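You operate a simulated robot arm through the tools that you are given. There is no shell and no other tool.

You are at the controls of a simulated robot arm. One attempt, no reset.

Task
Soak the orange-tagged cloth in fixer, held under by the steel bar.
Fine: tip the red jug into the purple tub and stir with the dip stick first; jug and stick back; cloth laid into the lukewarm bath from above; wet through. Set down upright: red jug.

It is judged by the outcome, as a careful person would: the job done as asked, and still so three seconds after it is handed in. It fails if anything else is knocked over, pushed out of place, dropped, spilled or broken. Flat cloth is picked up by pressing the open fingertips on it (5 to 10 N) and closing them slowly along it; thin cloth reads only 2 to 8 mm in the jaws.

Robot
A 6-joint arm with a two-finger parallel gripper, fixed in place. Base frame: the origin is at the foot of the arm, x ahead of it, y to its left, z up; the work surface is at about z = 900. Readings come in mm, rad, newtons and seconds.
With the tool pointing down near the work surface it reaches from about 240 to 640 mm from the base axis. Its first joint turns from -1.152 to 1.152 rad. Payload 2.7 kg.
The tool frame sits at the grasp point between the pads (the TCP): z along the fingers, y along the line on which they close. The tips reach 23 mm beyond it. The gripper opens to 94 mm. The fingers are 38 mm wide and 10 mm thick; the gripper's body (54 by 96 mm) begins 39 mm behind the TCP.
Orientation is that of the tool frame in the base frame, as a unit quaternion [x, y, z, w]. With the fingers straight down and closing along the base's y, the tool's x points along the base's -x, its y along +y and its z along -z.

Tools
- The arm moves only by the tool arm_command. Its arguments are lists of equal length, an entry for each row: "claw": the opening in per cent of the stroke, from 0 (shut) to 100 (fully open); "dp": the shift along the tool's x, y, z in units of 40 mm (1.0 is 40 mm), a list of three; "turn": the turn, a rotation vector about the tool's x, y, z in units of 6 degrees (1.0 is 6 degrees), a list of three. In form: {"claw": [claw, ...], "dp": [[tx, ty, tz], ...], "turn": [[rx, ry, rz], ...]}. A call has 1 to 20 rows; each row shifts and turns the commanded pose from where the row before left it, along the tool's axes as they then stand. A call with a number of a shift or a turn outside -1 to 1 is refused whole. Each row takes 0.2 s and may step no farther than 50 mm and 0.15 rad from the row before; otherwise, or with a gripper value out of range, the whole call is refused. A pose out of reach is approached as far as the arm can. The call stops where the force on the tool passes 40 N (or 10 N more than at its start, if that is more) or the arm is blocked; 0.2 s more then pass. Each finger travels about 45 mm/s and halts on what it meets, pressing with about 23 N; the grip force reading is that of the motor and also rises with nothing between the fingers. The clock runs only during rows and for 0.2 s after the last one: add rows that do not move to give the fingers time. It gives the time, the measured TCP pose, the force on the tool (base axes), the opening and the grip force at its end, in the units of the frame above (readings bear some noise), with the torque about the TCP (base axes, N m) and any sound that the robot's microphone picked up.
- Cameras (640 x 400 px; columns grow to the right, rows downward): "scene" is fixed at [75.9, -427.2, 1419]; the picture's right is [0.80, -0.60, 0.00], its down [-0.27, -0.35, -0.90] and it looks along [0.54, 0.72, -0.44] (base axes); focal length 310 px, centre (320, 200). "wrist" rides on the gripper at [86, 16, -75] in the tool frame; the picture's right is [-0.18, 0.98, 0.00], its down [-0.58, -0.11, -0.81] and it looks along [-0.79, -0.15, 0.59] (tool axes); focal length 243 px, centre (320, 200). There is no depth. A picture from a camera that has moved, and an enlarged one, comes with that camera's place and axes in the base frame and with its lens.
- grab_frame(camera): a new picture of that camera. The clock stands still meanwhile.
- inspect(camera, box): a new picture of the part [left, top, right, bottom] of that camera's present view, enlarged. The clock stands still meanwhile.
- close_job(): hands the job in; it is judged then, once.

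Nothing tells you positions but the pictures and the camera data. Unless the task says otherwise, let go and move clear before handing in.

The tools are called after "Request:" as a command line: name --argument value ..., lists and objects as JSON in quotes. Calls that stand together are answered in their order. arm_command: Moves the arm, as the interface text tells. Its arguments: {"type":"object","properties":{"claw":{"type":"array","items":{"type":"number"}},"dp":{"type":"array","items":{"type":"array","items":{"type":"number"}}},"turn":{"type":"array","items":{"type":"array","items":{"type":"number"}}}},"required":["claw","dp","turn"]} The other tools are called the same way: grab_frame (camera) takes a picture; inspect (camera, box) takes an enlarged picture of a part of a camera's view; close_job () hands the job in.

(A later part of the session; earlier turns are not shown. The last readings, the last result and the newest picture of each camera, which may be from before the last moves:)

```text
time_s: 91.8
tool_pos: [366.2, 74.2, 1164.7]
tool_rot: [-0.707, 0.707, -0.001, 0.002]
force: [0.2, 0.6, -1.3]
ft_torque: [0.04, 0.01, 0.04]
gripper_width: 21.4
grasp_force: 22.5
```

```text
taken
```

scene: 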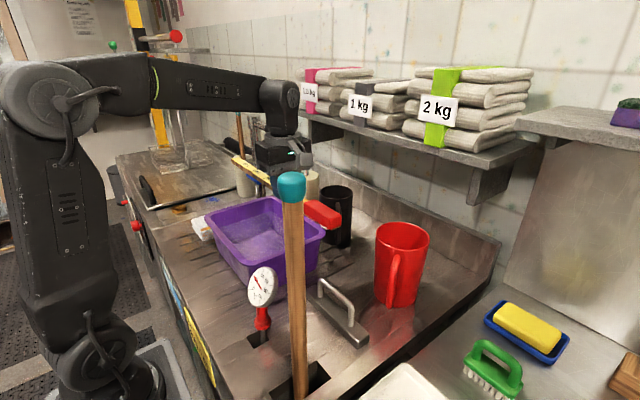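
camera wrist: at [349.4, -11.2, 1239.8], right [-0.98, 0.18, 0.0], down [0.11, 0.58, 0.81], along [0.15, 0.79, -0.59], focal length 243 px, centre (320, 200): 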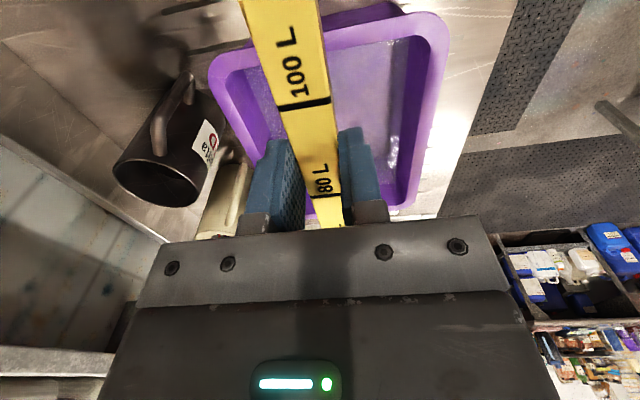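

The stick hasn't slipped in the grip. Retracing the path back to where it lay.

Request:
arm_command --claw '[5, 5, 5, 5, 5, 5, 5, 5, 5, 5, 5, 5, 5, 5, 5, 5, 5]' --dp '[[-0.5, 0, 0], [-0.8, 0, 0], [-0.8, 0, 0], [-0.8, 0, 0], [0, 0.8, 0], [0, 0.8, 0], [0, 0.8, 0], [0, 0.8, 0], [0, 0.8, 0], [0, 0.6, 0], [0, 0, 0.8], [0, 0, 0.9], [0, 0, 0.9], [0, 0, 0.9], [0, 0, 0.9], [0, 0, 0.6], [0, 0, 0]]' --turn '[[0, 0, 0], [0, 0, 0], [0, 0, 0], [0, 0, 0], [0, 0, 0], [0, 0, 0], [0, 0, 0], [0, 0, 0], [0, 0, 0], [0, 0, 0], [0, 0, 0], [0, 0, 0], [0, 0, 0], [0, 0, 0], [0, 0, 0], [0, 0, 0], [0, 0, 0]]'

Request:
grab_frame --camera "scene"

Request:
grab_frame --camera "wrist"

```text
time_s: 95.4
tool_pos: [184.9, 190.7, 965.7]
tool_rot: [0.707, -0.707, 0.001, -0.001]
force: [-0.9, 0.5, -0.1]
ft_torque: [0.0, -0.03, 0.02]
gripper_width: 21.4
grasp_force: 23.1
```

```text
taken
```

scene: 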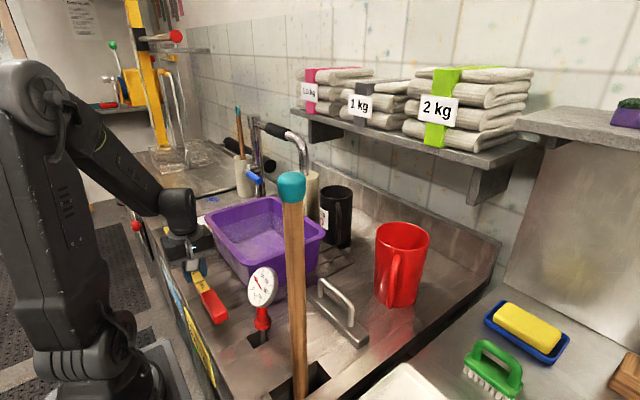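

```text
taken
camera wrist: at [167.1, 104.7, 1039.1], right [-0.98, 0.18, 0.0], down [0.11, 0.58, 0.81], along [0.15, 0.79, -0.59], focal length 243 px, centre (320, 200)
```

wrist: 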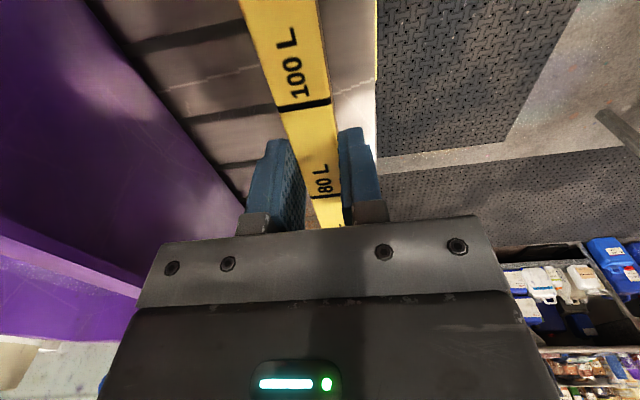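

Exactly back over its place. Lowering the last 40 mm and releasing.

Request:
arm_command --claw '[5, 5, 5, 5, 5]' --dp '[[0, 0, 0.4], [0, 0, 0.35], [0, 0, 0.15], [0, 0, 0.06], [0, 0, 0]]' --turn '[[0, 0, 0], [0, 0, 0], [0, 0, 0], [0, 0, 0], [0, 0, 0]]'

Request:
arm_command --claw '[5, 5]' --dp '[[0, 0, 0.04], [0, 0, 0]]' --turn '[[0, 0, 0], [0, 0, 0]]'

```text
time_s: 96.6
tool_pos: [183.9, 190.3, 928.0]
tool_rot: [-0.707, 0.708, -0.001, 0.001]
force: [-0.4, -0.6, -1.0]
ft_torque: [0.01, 0.02, 0.01]
gripper_width: 21.7
grasp_force: 22.8
```

```text
time_s: 97.2
tool_pos: [182.4, 190.1, 925.3]
tool_rot: [0.707, -0.707, 0.001, -0.001]
force: [-0.9, -0.3, -0.5]
ft_torque: [-0.02, 0.03, -0.04]
gripper_width: 21.4
grasp_force: 22.8
```

Request:
arm_command --claw '[5, 5]' --dp '[[0, 0, 0.03], [0, 0, 0]]' --turn '[[0, 0, 0], [0, 0, 0]]'

Request:
arm_command --claw '[20, 24, 28, 34, 42, 50, 50]' --dp '[[0, 0, 0], [0, 0, 0], [0, 0, 0], [0, 0, 0], [0, 0, 0], [0, 0, 0], [0, 0, 0]]' --turn '[[0, 0, 0], [0, 0, 0], [0, 0, 0], [0, 0, 0], [0, 0, 0], [0, 0, 0], [0, 0, 0]]'

Request:
arm_command --claw '[50, 50, 50, 50, 50, 50, 50]' --dp '[[0, 0, -0.5], [0, 0, -0.9], [0, 0, -0.9], [0, 0, -0.9], [0, 0, -0.9], [0, 0, -0.9], [0, 0, 0]]' --turn '[[0, 0, 0], [0, 0, 0], [0, 0, 0], [0, 0, 0], [0, 0, 0], [0, 0, 0], [0, 0, 0]]'

Request:
grab_frame --camera "wrist"

Request:
grab_frame --camera "scene"

```text
time_s: 97.8
tool_pos: [182.0, 191.5, 923.7]
tool_rot: [-0.707, 0.708, -0.001, 0.002]
force: [-2.0, -6.0, 21.9]
ft_torque: [-0.13, 0.04, -0.01]
gripper_width: 21.5
grasp_force: 23.3
```

```text
time_s: 99.4
tool_pos: [182.6, 191.0, 923.6]
tool_rot: [0.707, -0.707, 0.001, -0.002]
force: [-0.5, -0.2, -0.7]
ft_torque: [-0.02, 0.0, 0.03]
gripper_width: 46.8
grasp_force: 0.0
```

```text
time_s: 101.0
tool_pos: [179.9, 192.6, 1125.2]
tool_rot: [0.707, -0.707, 0.002, -0.001]
force: [0.9, 0.1, 0.4]
ft_torque: [0.01, 0.03, 0.0]
gripper_width: 47.2
grasp_force: 0.2
```

```text
taken
camera wrist: at [162.9, 106.6, 1199.6], right [-0.98, 0.18, 0.0], down [0.11, 0.58, 0.81], along [0.15, 0.79, -0.59], focal length 243 px, centre (320, 200)
```

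wrist: 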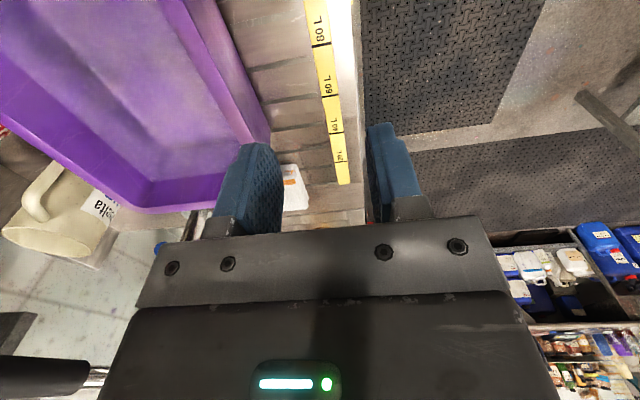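

```text
taken
```

scene: 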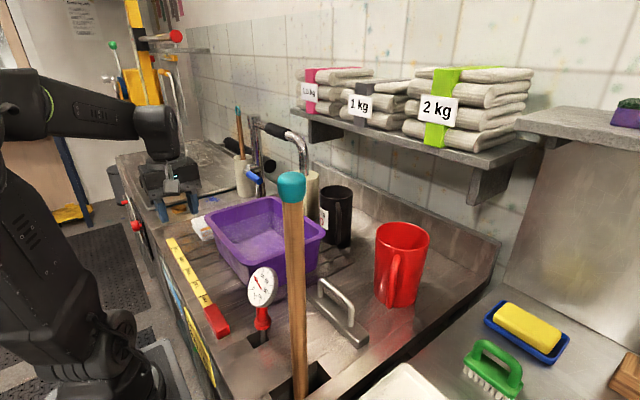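

The dip stick is back in place. Next is the cloth: I move over for a closer look at it.

Request:
arm_command --claw '[100, 100, 100, 100, 100, 100, 100]' --dp '[[-0.65, -0.5, -0.2], [-0.65, -0.5, -0.2], [-0.65, -0.5, -0.2], [-0.65, -0.5, 0], [-0.65, -0.5, 0], [-0.65, -0.4, 0], [0, 0, 0]]' --turn '[[0, 0, 0], [0, 0, 0], [0, 0, 0], [0, 0, 0], [0, 0, 0], [0, 0, 0], [0, 0, 0]]'

Request:
grab_frame --camera "wrist"

Request:
inspect --camera "wrist" --box '[220, 30, 420, 200]'

Request:
grab_frame --camera "scene"

```text
time_s: 102.6
tool_pos: [298.1, 347.5, 1148.5]
tool_rot: [0.707, -0.707, 0.001, -0.002]
force: [-0.1, -0.1, -0.3]
ft_torque: [0.0, 0.01, 0.0]
gripper_width: 94.0
grasp_force: 0.0
```

```text
taken
camera wrist: at [280.2, 261.6, 1221.5], right [-0.98, 0.18, 0.0], down [0.11, 0.58, 0.81], along [0.15, 0.79, -0.59], focal length 243 px, centre (320, 200)
```

wrist: 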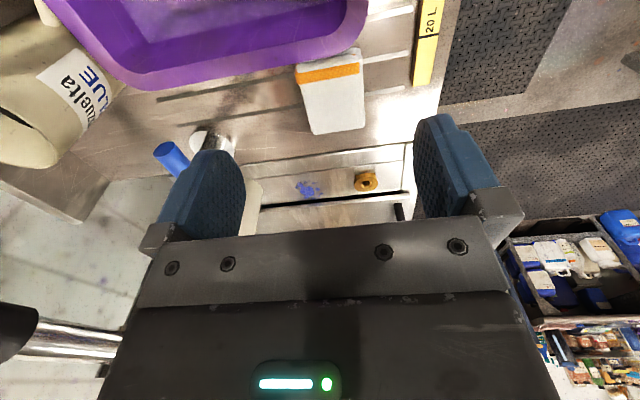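

```text
2.35 times, centred on (320, 115) of wrist
camera zoom: at [280.2, 261.6, 1221.5], right [-0.98, 0.18, 0.0], down [0.11, 0.58, 0.81], along [0.15, 0.79, -0.59], focal length 571 px, centre (320, 400)
```

zoom: 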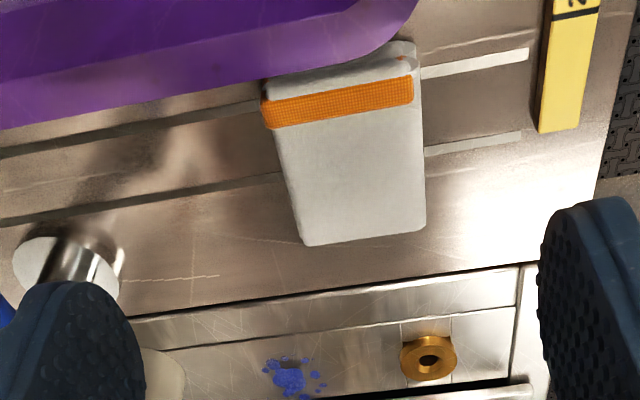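

```text
taken
```

scene: 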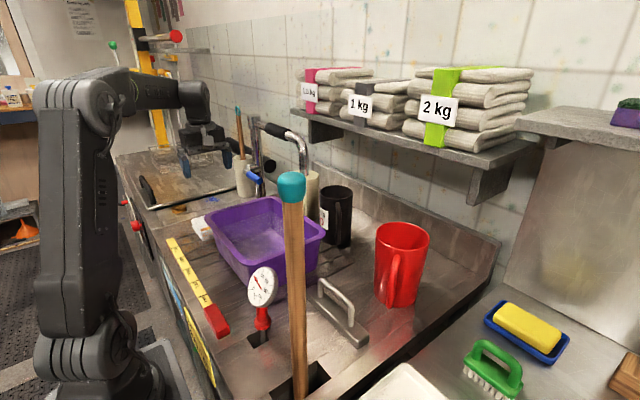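

The folded cloth with the orange band spans about x 257–333, y 388–493, roughly 30 mm thick. I'll straddle it with fully open fingers, closing along x; first down to just above it.

Request:
arm_command --claw '[100, 100, 100, 100, 100, 100, 100, 100, 100]' --dp '[[-0.8, 0.075, 0], [-0.8, 0, 0], [-0.74, 0, 0], [0, 0, 0.8], [0, 0, 0.9], [0, 0, 0.9], [0, 0, 0.9], [0, 0, 0.8], [0, 0, 0]]' --turn '[[0, 0, 0], [0, 0, 0], [0, 0, 0], [0, 0, 0], [0, 0, 0], [0, 0, 0], [0, 0, 0], [0, 0, 0], [0, 0, 0]]'

Request:
grab_frame --camera "wrist"

Request:
inspect --camera "scene" --box '[160, 150, 280, 260]'

```text
time_s: 104.6
tool_pos: [295.4, 441.8, 974.6]
tool_rot: [0.707, -0.707, 0.001, -0.002]
force: [-0.2, -0.2, -0.3]
ft_torque: [-0.03, 0.0, 0.0]
gripper_width: 94.0
grasp_force: 0.0
```

```text
taken
camera wrist: at [277.6, 355.2, 1048.6], right [-0.98, 0.18, 0.0], down [0.11, 0.58, 0.81], along [0.15, 0.79, -0.59], focal length 243 px, centre (320, 200)
```

wrist: 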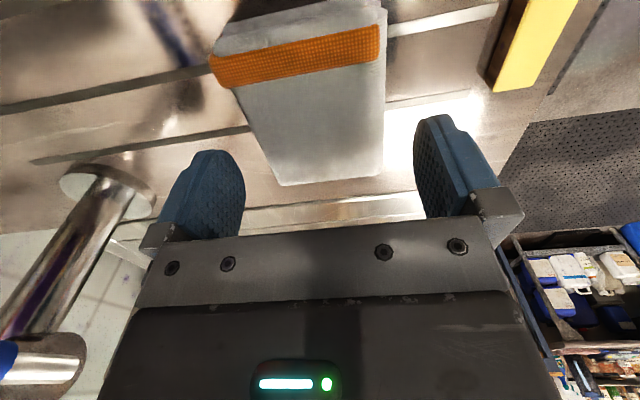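

```text
3.64 times, centred on (220, 205) of scene
camera zoom: at [75.9, -427.2, 1419.0], right [0.8, -0.6, 0.0], down [-0.27, -0.35, -0.9], along [0.54, 0.72, -0.44], focal length 1128 px, centre (684, 182)
```

zoom: 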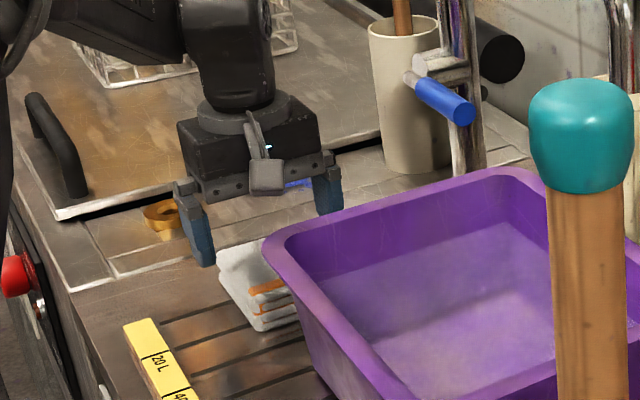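

Fingers straddle the cloth evenly. Descending carefully around it.

Request:
arm_command --claw '[100, 100, 100, 100, 100]' --dp '[[0, 0, 0.4], [0, 0, 0.35], [0, 0, 0.25], [0, 0, 0.15], [0, 0, 0]]' --turn '[[0, 0, 0], [0, 0, 0], [0, 0, 0], [0, 0, 0], [0, 0, 0]]'

Request:
grab_frame --camera "wrist"

Request:
inspect --camera "scene" --box '[160, 150, 280, 260]'

```text
time_s: 105.5
tool_pos: [299.3, 443.0, 942.2]
tool_rot: [0.709, -0.706, 0.002, -0.007]
force: [0.2, -0.1, 0.3]
ft_torque: [-0.04, 0.01, 0.02]
gripper_width: 93.9
grasp_force: 0.1
stopped in row 4: the force on the tool passed its limit at 47 N (the readings are from after the stop); the commanded pose is now the measured one
```

```text
taken
camera wrist: at [280.6, 355.8, 1016.9], right [-0.98, 0.18, -0.01], down [0.1, 0.58, 0.81], along [0.15, 0.8, -0.58], focal length 243 px, centre (320, 200)
```

wrist: 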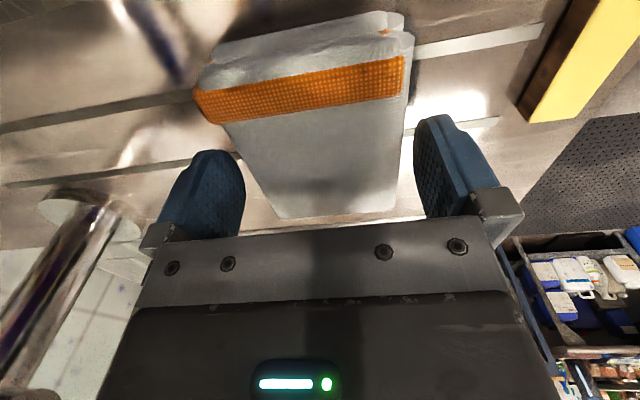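

```text
3.64 times, centred on (220, 205) of scene
camera zoom: at [75.9, -427.2, 1419.0], right [0.8, -0.6, 0.0], down [-0.27, -0.35, -0.9], along [0.54, 0.72, -0.44], focal length 1128 px, centre (684, 182)
```

zoom: 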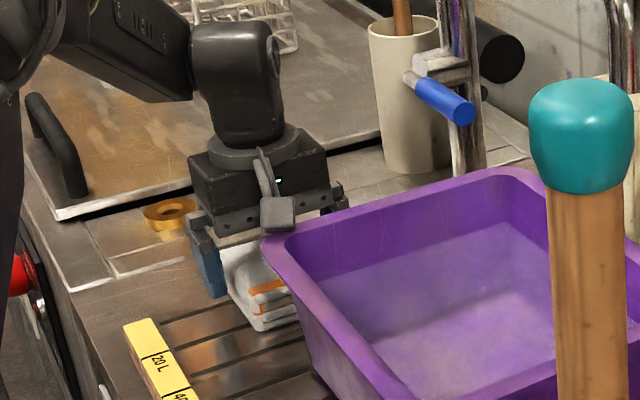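

Something touched at 47 N. Most likely the wrist camera hit the tub rim; the tub doesn't look moved. I'll back up and grip further along the cloth, where the camera clears the rim.

Request:
arm_command --claw '[100, 100, 100, 100, 100, 100]' --dp '[[0, 0, -0.4], [0, 0, -0.5], [-0.6, 0.1, 0], [0, 0, 0], [0, 0, 0], [0, 0, 0]]' --turn '[[0, 0, 0], [0, 0, 0], [0, 0, 0], [0, 0, 0], [0, 0, 0], [0, 0, 0]]'

Request:
grab_frame --camera "wrist"

Request:
grab_frame --camera "scene"

Request:
inspect --camera "scene" --box '[160, 150, 280, 260]'

```text
time_s: 106.9
tool_pos: [294.0, 465.5, 979.1]
tool_rot: [0.708, -0.706, 0.002, -0.007]
force: [0.1, -0.4, 0.1]
ft_torque: [0.0, 0.02, 0.0]
gripper_width: 93.9
grasp_force: 0.1
```

```text
taken
camera wrist: at [276.0, 379.0, 1051.8], right [-0.98, 0.18, -0.01], down [0.1, 0.58, 0.81], along [0.15, 0.8, -0.58], focal length 243 px, centre (320, 200)
```

wrist: 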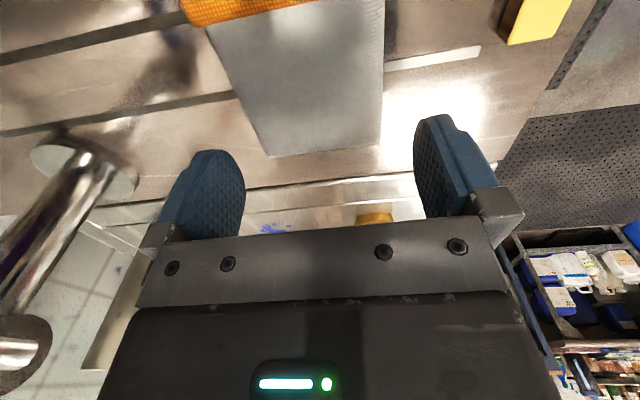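

```text
taken
```

scene: 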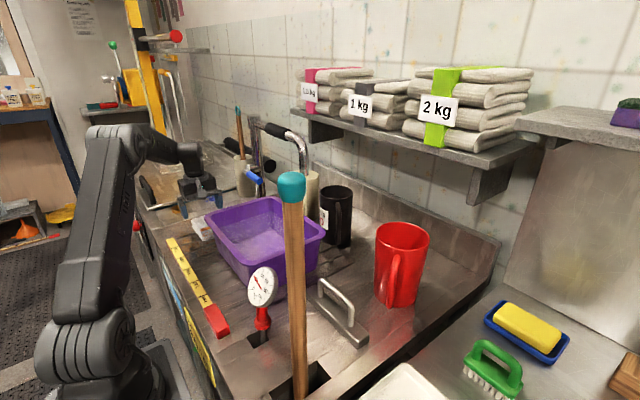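

```text
3.64 times, centred on (220, 205) of scene
camera zoom: at [75.9, -427.2, 1419.0], right [0.8, -0.6, 0.0], down [-0.27, -0.35, -0.9], along [0.54, 0.72, -0.44], focal length 1128 px, centre (684, 182)
```

zoom: 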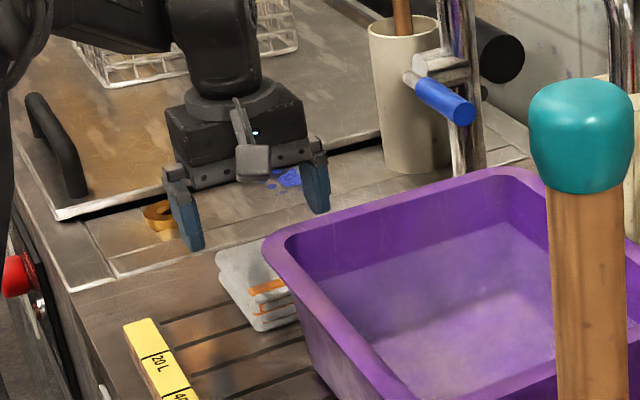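

Tub and cloth haven't moved. Descending again at the new spot.

Request:
arm_command --claw '[100, 100, 100, 100, 100]' --dp '[[0, -0.04, 0.35], [0, 0, 0.3], [0, 0, 0.2], [0, 0, 0.15], [0, 0, 0]]' --turn '[[0, 0, 0], [0, 0, 0], [0, 0, 0], [0, 0, 0], [0, 0, 0]]'

Request:
grab_frame --camera "wrist"

Request:
inspect --camera "scene" --box '[160, 150, 280, 260]'

```text
time_s: 108.1
tool_pos: [295.7, 465.8, 937.4]
tool_rot: [0.708, -0.706, 0.001, -0.007]
force: [-1.4, -0.6, -0.5]
ft_torque: [-0.01, -0.01, -0.01]
gripper_width: 94.1
grasp_force: 0.1
```

```text
taken
camera wrist: at [277.7, 379.0, 1012.8], right [-0.98, 0.18, -0.01], down [0.1, 0.58, 0.81], along [0.15, 0.8, -0.58], focal length 243 px, centre (320, 200)
```

wrist: 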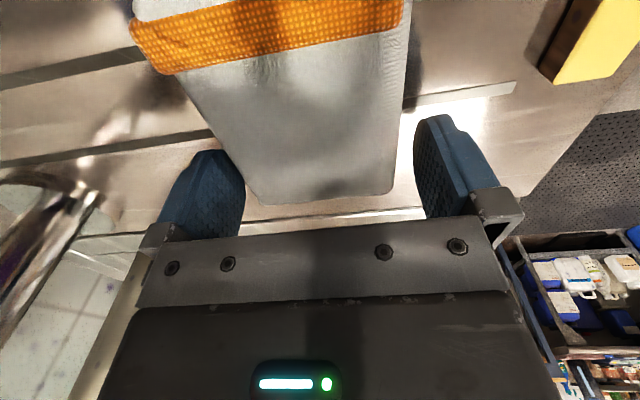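

```text
3.64 times, centred on (220, 205) of scene
camera zoom: at [75.9, -427.2, 1419.0], right [0.8, -0.6, 0.0], down [-0.27, -0.35, -0.9], along [0.54, 0.72, -0.44], focal length 1128 px, centre (684, 182)
```

zoom: 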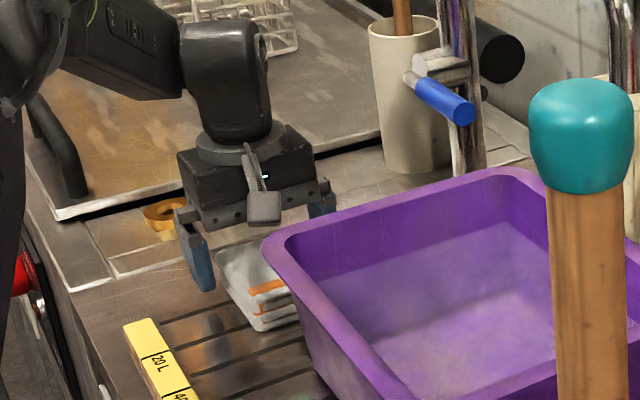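

No contact this time. A little lower, then close slowly on the cloth's sides.

Request:
arm_command --claw '[100, 100, 100]' --dp '[[0, 0, 0.12], [0, 0, 0.1], [0, 0, 0]]' --turn '[[0, 0, 0], [0, 0, 0], [0, 0, 0]]'

Request:
arm_command --claw '[95, 90, 86, 82, 78, 75, 72, 69, 66, 63, 60, 57, 54, 51]' --dp '[[0, 0, 0], [0, 0, 0], [0, 0, 0], [0, 0, 0], [0, 0, 0], [0, 0, 0], [0, 0, 0], [0, 0, 0], [0, 0, 0], [0, 0, 0], [0, 0, 0], [0, 0, 0], [0, 0, 0], [0, 0, 0]]' --turn '[[0, 0, 0], [0, 0, 0], [0, 0, 0], [0, 0, 0], [0, 0, 0], [0, 0, 0], [0, 0, 0], [0, 0, 0], [0, 0, 0], [0, 0, 0], [0, 0, 0], [0, 0, 0], [0, 0, 0], [0, 0, 0]]'

Request:
grab_frame --camera "wrist"

Request:
inspect --camera "scene" --box '[160, 150, 280, 260]'

```text
time_s: 108.9
tool_pos: [295.8, 466.7, 931.0]
tool_rot: [0.709, -0.705, 0.002, -0.007]
force: [0.7, 0.3, -1.0]
ft_torque: [-0.03, -0.05, 0.01]
gripper_width: 94.2
grasp_force: 0.2
```

```text
time_s: 111.9
tool_pos: [295.8, 466.3, 930.0]
tool_rot: [0.709, -0.706, 0.002, -0.007]
force: [0.1, 0.4, 1.4]
ft_torque: [-0.01, 0.11, 0.04]
gripper_width: 77.8
grasp_force: 23.4
```

```text
taken
camera wrist: at [277.9, 379.3, 1004.5], right [-0.98, 0.18, -0.01], down [0.1, 0.58, 0.81], along [0.15, 0.8, -0.58], focal length 243 px, centre (320, 200)
```

wrist: 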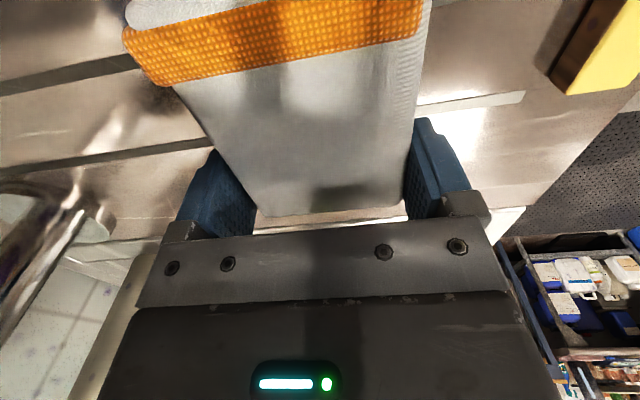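

```text
3.64 times, centred on (220, 205) of scene
camera zoom: at [75.9, -427.2, 1419.0], right [0.8, -0.6, 0.0], down [-0.27, -0.35, -0.9], along [0.54, 0.72, -0.44], focal length 1128 px, centre (684, 182)
```

zoom: 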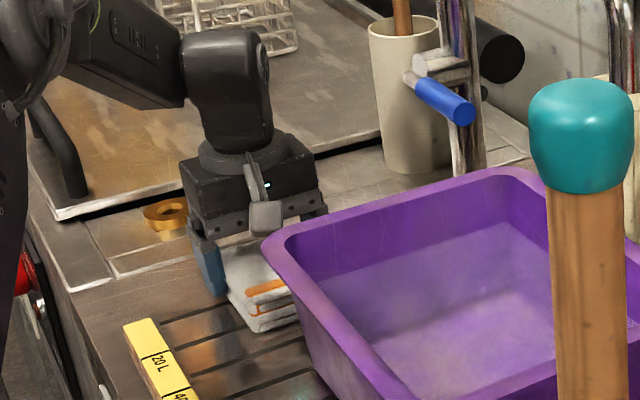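

The cloth stack holds as a firm block (78 mm, 23 N). Lifting gently.

Request:
arm_command --claw '[40, 40, 40, 40, 40]' --dp '[[0, 0, -0.2], [0, 0, -0.3], [0, 0, -0.4], [0, 0, -0.4], [0, 0, 0]]' --turn '[[0, 0, 0], [0, 0, 0], [0, 0, 0], [0, 0, 0], [0, 0, 0]]'

Request:
grab_frame --camera "wrist"

Request:
inspect --camera "scene" --box '[160, 150, 280, 260]'

```text
time_s: 113.1
tool_pos: [294.5, 466.3, 981.3]
tool_rot: [0.709, -0.706, 0.002, -0.007]
force: [-0.2, 0.0, -1.0]
ft_torque: [0.04, -0.03, 0.0]
gripper_width: 77.6
grasp_force: 23.3
```

```text
taken
camera wrist: at [276.9, 378.7, 1055.4], right [-0.98, 0.18, -0.01], down [0.1, 0.58, 0.81], along [0.15, 0.8, -0.58], focal length 243 px, centre (320, 200)
```

wrist: 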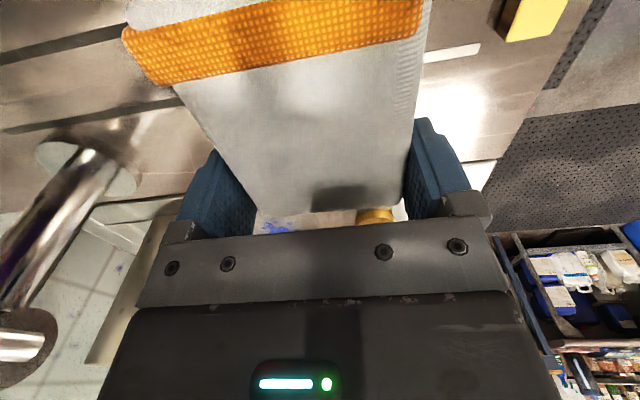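

```text
3.64 times, centred on (220, 205) of scene
camera zoom: at [75.9, -427.2, 1419.0], right [0.8, -0.6, 0.0], down [-0.27, -0.35, -0.9], along [0.54, 0.72, -0.44], focal length 1128 px, centre (684, 182)
```

zoom: 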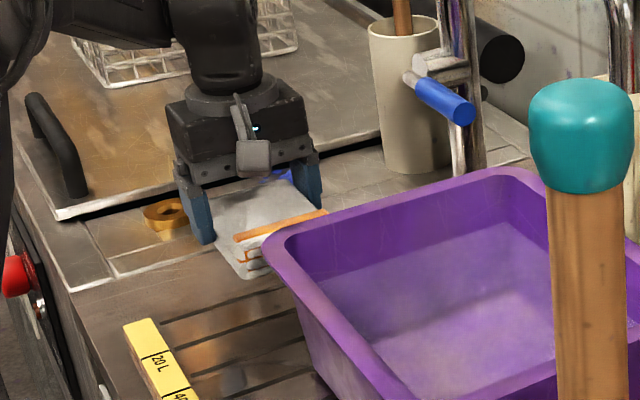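

The cloth is held flat and level. Carrying it up and over the tub.

Request:
arm_command --claw '[40, 40, 40, 40, 40, 40, 40, 40, 40, 40, 40, 40, 40, 40]' --dp '[[0, 0, -0.6], [0, 0, -0.8], [0, 0, -0.8], [0, 0, -0.8], [0, 0, -0.2], [0.72, -0.23, 0], [0.72, -0.23, 0], [0.72, -0.23, 0], [0.72, -0.23, 0], [0.72, -0.23, 0], [0.72, -0.23, 0], [0.72, -0.23, 0], [0.71, -0.23, 0], [0, 0, 0]]' --turn '[[0, 0, 0], [0, 0, 0], [0, 0, 0], [0, 0, 0], [0, 0, 0], [0, 0, 0], [0, 0, 0], [0, 0, 0], [0, 0, 0], [0, 0, 0], [0, 0, 0], [0, 0, 0], [0, 0, 0], [0, 0, 0]]'

Request:
grab_frame --camera "wrist"

Request:
grab_frame --camera "scene"

```text
time_s: 116.1
tool_pos: [370.3, 238.8, 1107.5]
tool_rot: [0.709, -0.706, 0.001, -0.007]
force: [-0.5, 0.4, -0.8]
ft_torque: [0.02, -0.02, 0.0]
gripper_width: 77.5
grasp_force: 23.2
```

```text
taken
camera wrist: at [352.6, 151.6, 1182.1], right [-0.98, 0.18, -0.01], down [0.1, 0.58, 0.81], along [0.15, 0.8, -0.58], focal length 243 px, centre (320, 200)
```

wrist: 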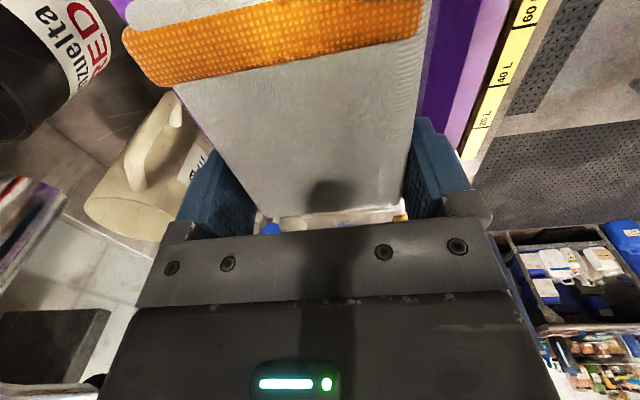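

```text
taken
```

scene: 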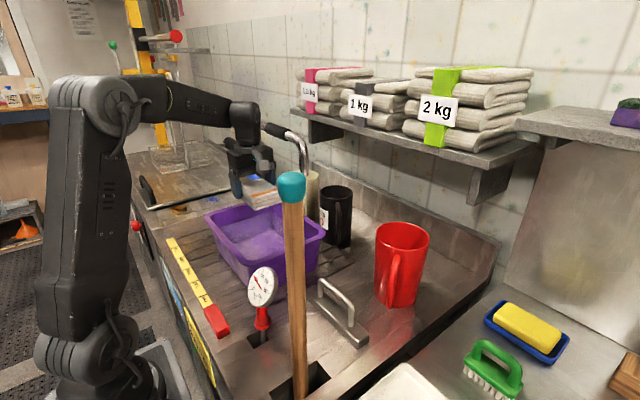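

Centred above the tub. Lowering the cloth slowly into the bath.

Request:
arm_command --claw '[40, 40, 40, 40, 40, 40, 40, 40, 40]' --dp '[[0, 0, 0.6], [0, 0, 0.6], [0, 0, 0.5], [0, 0, 0.4], [0, 0, 0.4], [0, 0, 0.4], [0, 0, 0.4], [0, 0, 0.3], [0, 0, 0]]' --turn '[[0, 0, 0], [0, 0, 0], [0, 0, 0], [0, 0, 0], [0, 0, 0], [0, 0, 0], [0, 0, 0], [0, 0, 0], [0, 0, 0]]'

Request:
grab_frame --camera "wrist"

Request:
inspect --camera "scene" --box '[190, 130, 350, 300]'

```text
time_s: 118.1
tool_pos: [372.6, 235.8, 965.5]
tool_rot: [0.708, -0.706, 0.002, -0.007]
force: [-0.2, 0.0, -1.7]
ft_torque: [0.02, -0.02, 0.02]
gripper_width: 77.8
grasp_force: 23.2
```

```text
taken
camera wrist: at [354.6, 150.0, 1039.9], right [-0.98, 0.18, -0.01], down [0.1, 0.58, 0.81], along [0.15, 0.8, -0.58], focal length 243 px, centre (320, 200)
```

wrist: 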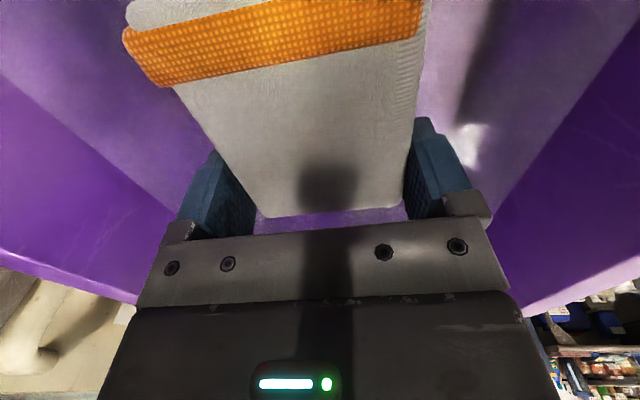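

```text
2.35 times, centred on (270, 215) of scene
camera zoom: at [75.9, -427.2, 1419.0], right [0.8, -0.6, 0.0], down [-0.27, -0.35, -0.9], along [0.54, 0.72, -0.44], focal length 730 px, centre (438, 165)
```

zoom: 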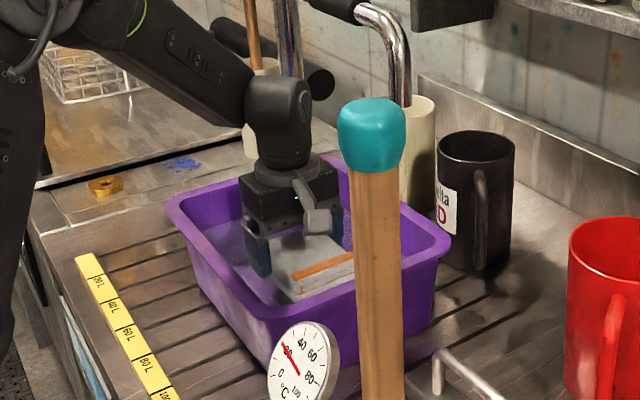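

Request:
arm_command --claw '[40, 40, 40, 40, 40]' --dp '[[0, 0, 0.2], [0, 0, 0.2], [0, 0, 0.12], [0, 0, 0], [0, 0, 0]]' --turn '[[0, 0, 0], [0, 0, 0], [0, 0, 0], [0, 0, 0], [0, 0, 0]]'

Request:
arm_command --claw '[40, 40]' --dp '[[0, 0, 0.06], [0, 0, 0]]' --turn '[[0, 0, 0], [0, 0, 0]]'

Request:
grab_frame --camera "wrist"

Request:
inspect --camera "scene" --box '[190, 130, 350, 300]'

```text
time_s: 119.3
tool_pos: [371.9, 237.0, 943.3]
tool_rot: [0.708, -0.706, 0.001, -0.007]
force: [0.2, -0.7, -1.9]
ft_torque: [0.07, 0.02, 0.02]
gripper_width: 77.9
grasp_force: 22.9
```

```text
time_s: 119.9
tool_pos: [371.3, 236.6, 942.0]
tool_rot: [0.708, -0.706, 0.002, -0.006]
force: [-0.9, -0.1, -3.0]
ft_torque: [0.06, 0.01, 0.03]
gripper_width: 77.8
grasp_force: 23.0
```

```text
taken
camera wrist: at [353.7, 149.6, 1016.0], right [-0.98, 0.18, -0.01], down [0.1, 0.58, 0.81], along [0.15, 0.8, -0.58], focal length 243 px, centre (320, 200)
```

wrist: 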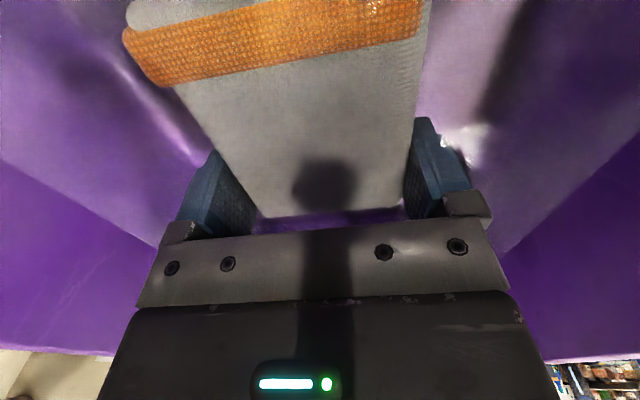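

```text
2.35 times, centred on (270, 215) of scene
camera zoom: at [75.9, -427.2, 1419.0], right [0.8, -0.6, 0.0], down [-0.27, -0.35, -0.9], along [0.54, 0.72, -0.44], focal length 730 px, centre (438, 165)
```

zoom: 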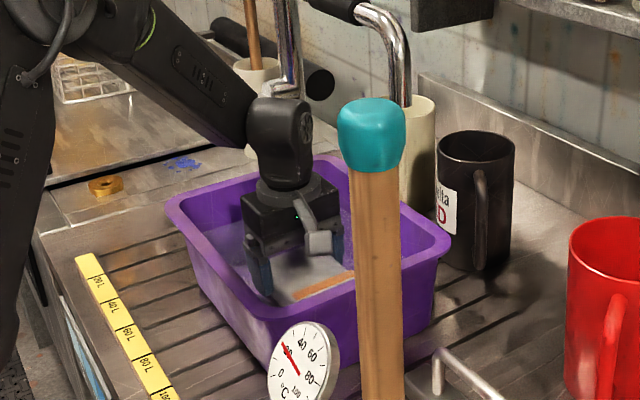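

The cloth is going under and getting heavier as it soaks. A few more millimetres until it rests on the floor of the tub.

Request:
arm_command --claw '[40, 40]' --dp '[[0, 0, 0.07], [0, 0, 0]]' --turn '[[0, 0, 0], [0, 0, 0]]'

Request:
arm_command --claw '[40, 40]' --dp '[[0, 0, 0.06], [0, 0, 0]]' --turn '[[0, 0, 0], [0, 0, 0]]'

```text
time_s: 120.5
tool_pos: [371.1, 237.3, 940.4]
tool_rot: [0.708, -0.706, 0.002, -0.006]
force: [0.5, 0.0, -2.7]
ft_torque: [0.05, 0.04, 0.02]
gripper_width: 77.9
grasp_force: 23.0
```

```text
time_s: 121.1
tool_pos: [371.4, 237.6, 937.9]
tool_rot: [0.709, -0.706, 0.002, -0.006]
force: [0.3, 0.0, -3.2]
ft_torque: [0.05, -0.03, 0.02]
gripper_width: 77.6
grasp_force: 23.3
```

Request:
arm_command --claw '[40, 40, 40, 40, 40, 40, 40, 40, 40, 40, 40]' --dp '[[0, 0, 0.05], [0, 0, 0], [0, 0, 0], [0, 0, 0], [0, 0, 0], [0, 0, 0], [0, 0, 0], [0, 0, 0], [0, 0, 0], [0, 0, 0], [0, 0, 0]]' --turn '[[0, 0, 0], [0, 0, 0], [0, 0, 0], [0, 0, 0], [0, 0, 0], [0, 0, 0], [0, 0, 0], [0, 0, 0], [0, 0, 0], [0, 0, 0], [0, 0, 0]]'

Request:
arm_command --claw '[40, 40]' --dp '[[0, 0, 0.05], [0, 0, 0]]' --turn '[[0, 0, 0], [0, 0, 0]]'

Request:
inspect --camera "wrist" --box '[80, 0, 560, 300]'

```text
time_s: 123.5
tool_pos: [371.6, 237.4, 935.4]
tool_rot: [0.708, -0.706, 0.002, -0.007]
force: [0.4, -0.6, -2.7]
ft_torque: [0.1, 0.01, 0.0]
gripper_width: 77.8
grasp_force: 22.7
```

```text
time_s: 124.1
tool_pos: [371.4, 238.4, 934.5]
tool_rot: [0.708, -0.706, 0.002, -0.008]
force: [0.7, 0.8, 18.0]
ft_torque: [-0.66, 0.76, 0.11]
gripper_width: 77.8
grasp_force: 22.6
```

```text
1.33 times, centred on (320, 150) of wrist
camera zoom: at [352.9, 150.4, 1008.6], right [-0.98, 0.18, -0.01], down [0.09, 0.57, 0.81], along [0.15, 0.8, -0.58], focal length 324 px, centre (320, 267)
```

zoom: 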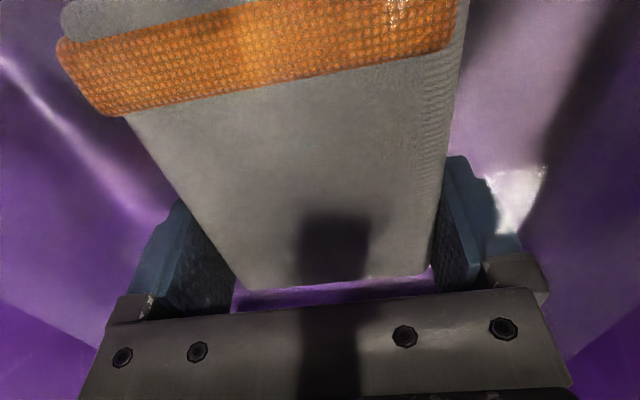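

The cloth is resting on the tub floor, submerged. Opening the fingers slowly and rising straight up.

Request:
arm_command --claw '[78, 84, 88, 92, 95, 98, 98]' --dp '[[0, 0, -0.03], [0, 0, 0], [0, 0, 0], [0, 0, 0], [0, 0, 0], [0, 0, 0], [0, 0, 0]]' --turn '[[0, 0, 0], [0, 0, 0], [0, 0, 0], [0, 0, 0], [0, 0, 0], [0, 0, 0], [0, 0, 0]]'

Request:
grab_frame --camera "wrist"

Request:
arm_command --claw '[98, 98, 98, 98, 98, 98, 98]' --dp '[[0, 0, -0.3], [0, 0, -0.4], [0, 0, -0.6], [0, 0, -0.8], [0, 0, -0.9], [0, 0, -0.9], [0, 0, -0.9]]' --turn '[[0, 0, 0], [0, 0, 0], [0, 0, 0], [0, 0, 0], [0, 0, 0], [0, 0, 0], [0, 0, 0]]'

Request:
grab_frame --camera "wrist"

Request:
inspect --camera "scene" --box '[190, 130, 350, 300]'

```text
time_s: 125.7
tool_pos: [370.9, 236.9, 935.2]
tool_rot: [0.709, -0.706, 0.002, -0.006]
force: [0.1, 0.2, -0.9]
ft_torque: [-0.02, 0.0, 0.01]
gripper_width: 92.2
grasp_force: 0.0
```

```text
taken
camera wrist: at [352.6, 150.3, 1008.9], right [-0.98, 0.18, -0.01], down [0.1, 0.58, 0.81], along [0.15, 0.8, -0.58], focal length 243 px, centre (320, 200)
```

wrist: 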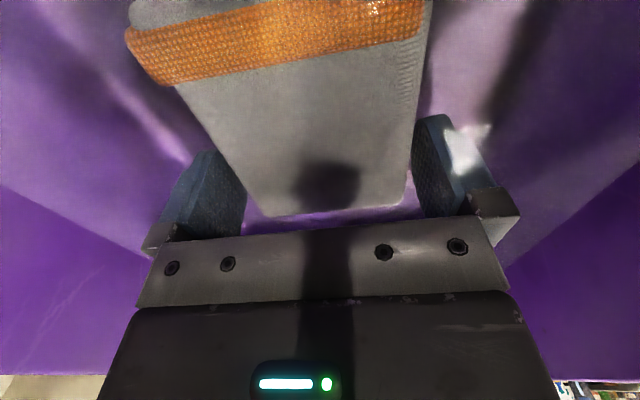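

```text
time_s: 127.3
tool_pos: [371.1, 234.7, 1125.8]
tool_rot: [0.709, -0.705, 0.002, -0.007]
force: [0.0, -0.7, 0.8]
ft_torque: [-0.03, -0.02, -0.03]
gripper_width: 92.2
grasp_force: 0.2
```

```text
taken
camera wrist: at [353.0, 149.6, 1200.5], right [-0.98, 0.18, -0.01], down [0.1, 0.58, 0.81], along [0.15, 0.8, -0.58], focal length 243 px, centre (320, 200)
```

wrist: 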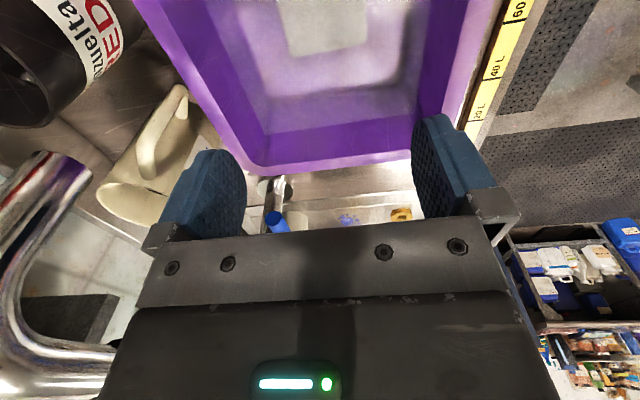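

```text
2.35 times, centred on (270, 215) of scene
camera zoom: at [75.9, -427.2, 1419.0], right [0.8, -0.6, 0.0], down [-0.27, -0.35, -0.9], along [0.54, 0.72, -0.44], focal length 730 px, centre (438, 165)
```

zoom: 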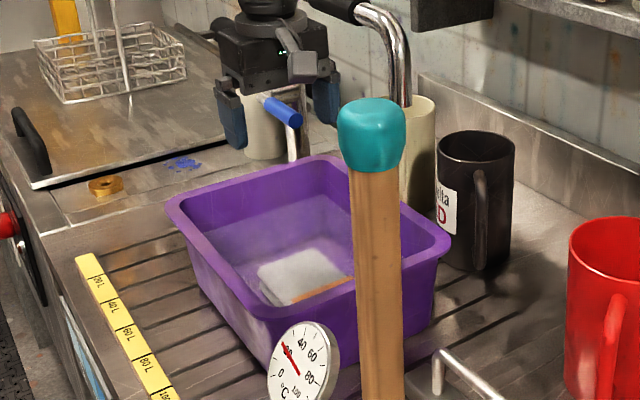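

The cloth lies submerged in the middle of the tub. Now for the steel bar: I move above it and tilt the camera for a good look.

Request:
arm_command --claw '[90, 80, 70, 60, 50, 50, 50, 50, 50, 50, 50, 50, 50, 50, 50]' --dp '[[0.8, -0.05, -0.3], [0.8, -0.05, -0.3], [0.8, -0.05, 0], [0.8, -0.05, 0], [0.8, -0.05, 0], [0.8, -0.05, 0], [0.8, -0.05, 0], [0.8, -0.05, 0], [0.8, -0.07, 0], [0, 0, 0], [0, 0, 0], [0, 0, 0], [0, 0, 0], [0, 0, 0], [0, 0, 0]]' --turn '[[0, 0, 0], [0, 0, 0], [0, 0, 0], [0, 0, 0], [0, 0, 0], [0, 0, 0], [0, 0, 0], [0, 0, 0], [0, 0, 0], [0, 1, 0], [0, 1, 0], [0, 1, 0], [0, 1, 0], [0, 1, 0], [0, 1, 0]]'

Request:
grab_frame --camera "wrist"

Request:
grab_frame --camera "scene"

```text
time_s: 130.5
tool_pos: [387.7, -52.4, 1148.0]
tool_rot: [-0.673, 0.673, -0.221, -0.212]
force: [0.3, 0.0, -0.7]
ft_torque: [0.0, 0.0, 0.01]
gripper_width: 46.7
grasp_force: 0.1
```

```text
taken
camera wrist: at [369.7, -79.0, 1259.3], right [-0.98, 0.15, -0.12], down [0.1, 0.94, 0.32], along [0.16, 0.3, -0.94], focal length 243 px, centre (320, 200)
```

wrist: 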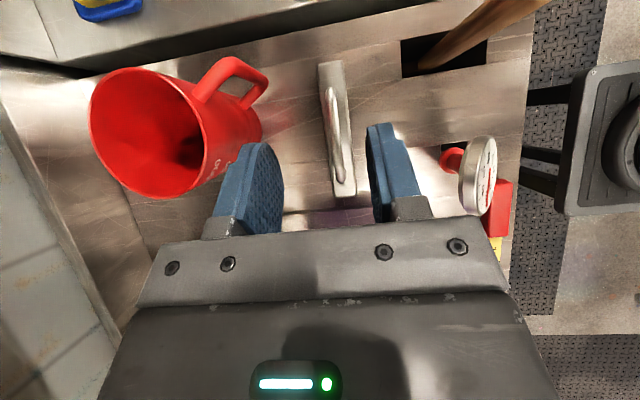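

```text
taken
```

scene: 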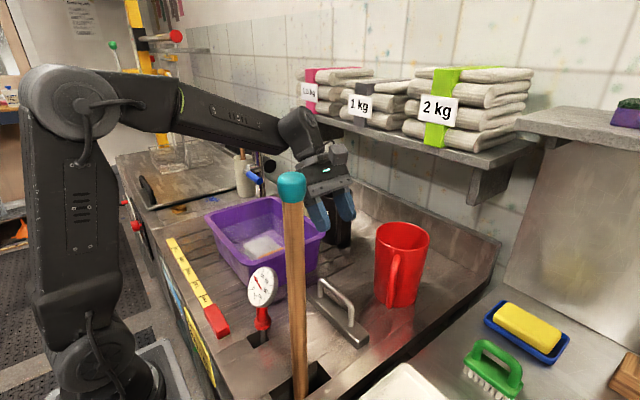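

Request:
inspect --camera "wrist" --box '[270, 40, 400, 220]'

Request:
inspect --camera "scene" --box '[290, 260, 390, 360]'

```text
2.22 times, centred on (335, 130) of wrist
camera zoom: at [369.7, -79.0, 1259.3], right [-0.98, 0.15, -0.12], down [0.1, 0.94, 0.32], along [0.16, 0.3, -0.94], focal length 539 px, centre (287, 356)
```

zoom: 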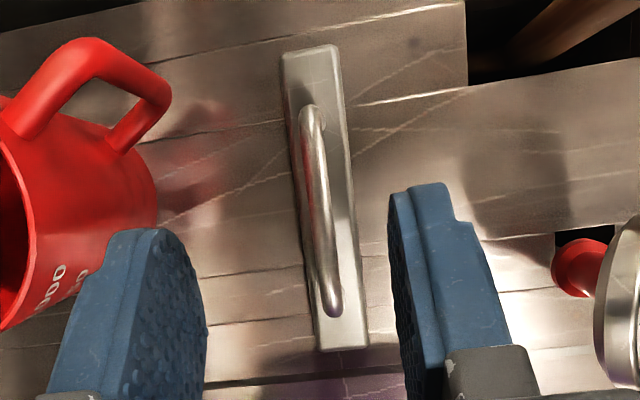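

```text
4.00 times, centred on (340, 310) of scene
camera zoom: at [75.9, -427.2, 1419.0], right [0.8, -0.6, 0.0], down [-0.27, -0.35, -0.9], along [0.54, 0.72, -0.44], focal length 1240 px, centre (240, -240)
```

zoom: 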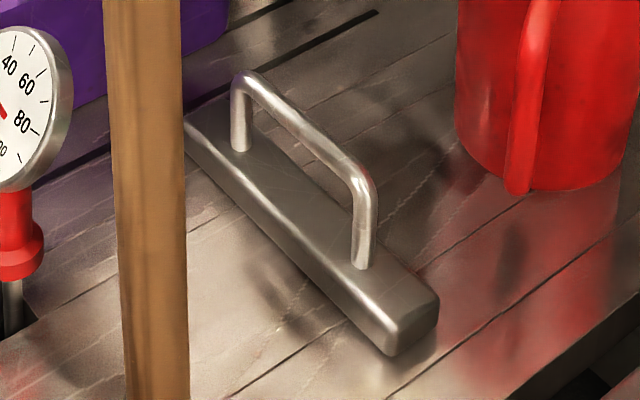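

The bar runs along y, centred at about (390, -60), with its handle rod near z≈965. I level the tool and come down over the handle's middle.

Request:
arm_command --claw '[50, 50, 50, 50, 50, 50, 50, 50, 50, 50, 50, 50]' --dp '[[0, 0, 0], [0, 0, 0], [0, 0, 0], [0, 0, 0], [0, 0, 0], [0, 0, 0], [0.15, -0.08, 0.4], [0, 0, 0.8], [0, 0, 0.8], [0, 0, 0.8], [0, 0, 0.7], [0, 0, 0]]' --turn '[[0, -1, 0], [0, -1, 0], [0, -1, 0], [0, -1, 0], [0, -1, 0], [0, -1, 0], [0, 0, 0], [0, 0, 0], [0, 0, 0], [0, 0, 0], [0, 0, 0], [0, 0, 0]]'

Request:
grab_frame --camera "wrist"

Request:
grab_frame --camera "scene"

Request:
inspect --camera "scene" --box '[270, 170, 410, 350]'

```text
time_s: 133.1
tool_pos: [391.0, -57.3, 1007.0]
tool_rot: [0.708, -0.706, 0.002, -0.007]
force: [-0.1, -0.2, 0.3]
ft_torque: [-0.02, 0.03, 0.03]
gripper_width: 47.1
grasp_force: 0.0
```

```text
taken
camera wrist: at [374.4, -143.9, 1081.0], right [-0.98, 0.18, -0.01], down [0.1, 0.58, 0.81], along [0.15, 0.8, -0.58], focal length 243 px, centre (320, 200)
```

wrist: 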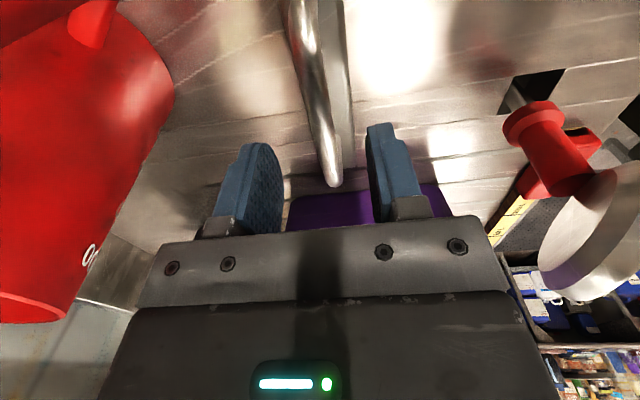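

```text
taken
```

scene: 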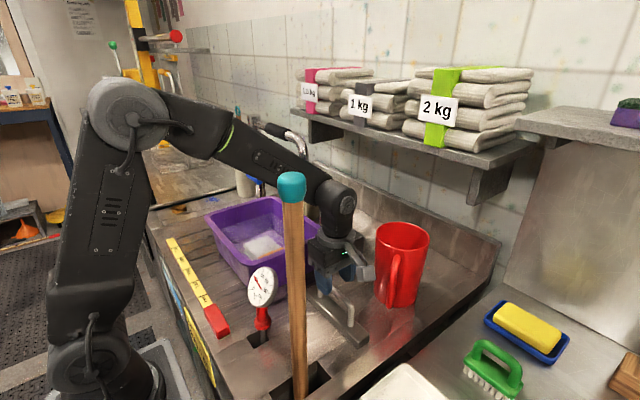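

```text
2.22 times, centred on (340, 260) of scene
camera zoom: at [75.9, -427.2, 1419.0], right [0.8, -0.6, 0.0], down [-0.27, -0.35, -0.9], along [0.54, 0.72, -0.44], focal length 689 px, centre (276, 67)
```

zoom: 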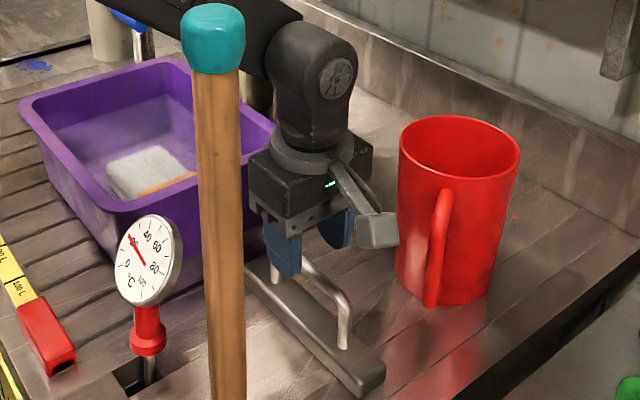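

The handle rod is centred between the fingers. Descending onto it.

Request:
arm_command --claw '[50, 50, 50, 50, 50]' --dp '[[0, 0, 0.4], [0, 0, 0.4], [0, 0, 0.25], [0, 0, 0.2], [0, 0, 0]]' --turn '[[0, 0, 0], [0, 0, 0], [0, 0, 0], [0, 0, 0], [0, 0, 0]]'

Request:
inspect --camera "scene" --box '[270, 190, 410, 350]'

Request:
grab_frame --camera "wrist"

```text
time_s: 134.3
tool_pos: [393.5, -57.8, 958.4]
tool_rot: [0.708, -0.706, 0.003, -0.007]
force: [0.4, -0.6, -0.4]
ft_torque: [0.01, 0.02, 0.03]
gripper_width: 46.9
grasp_force: 0.1
```

```text
2.50 times, centred on (340, 270) of scene
camera zoom: at [75.9, -427.2, 1419.0], right [0.8, -0.6, 0.0], down [-0.27, -0.35, -0.9], along [0.54, 0.72, -0.44], focal length 775 px, centre (270, 25)
```

zoom: 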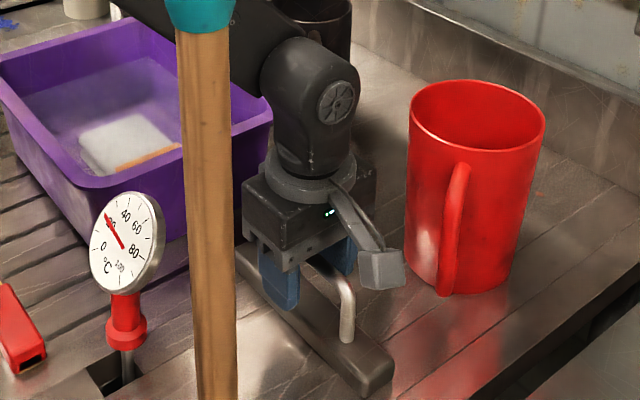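

```text
taken
camera wrist: at [374.9, -144.9, 1030.7], right [-0.98, 0.18, -0.01], down [0.1, 0.58, 0.81], along [0.15, 0.8, -0.58], focal length 243 px, centre (320, 200)
```

wrist: 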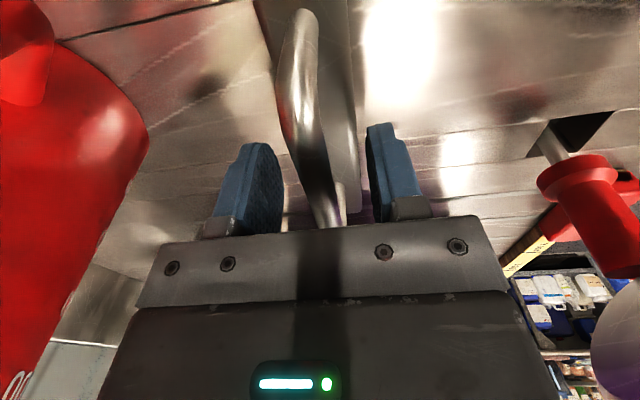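

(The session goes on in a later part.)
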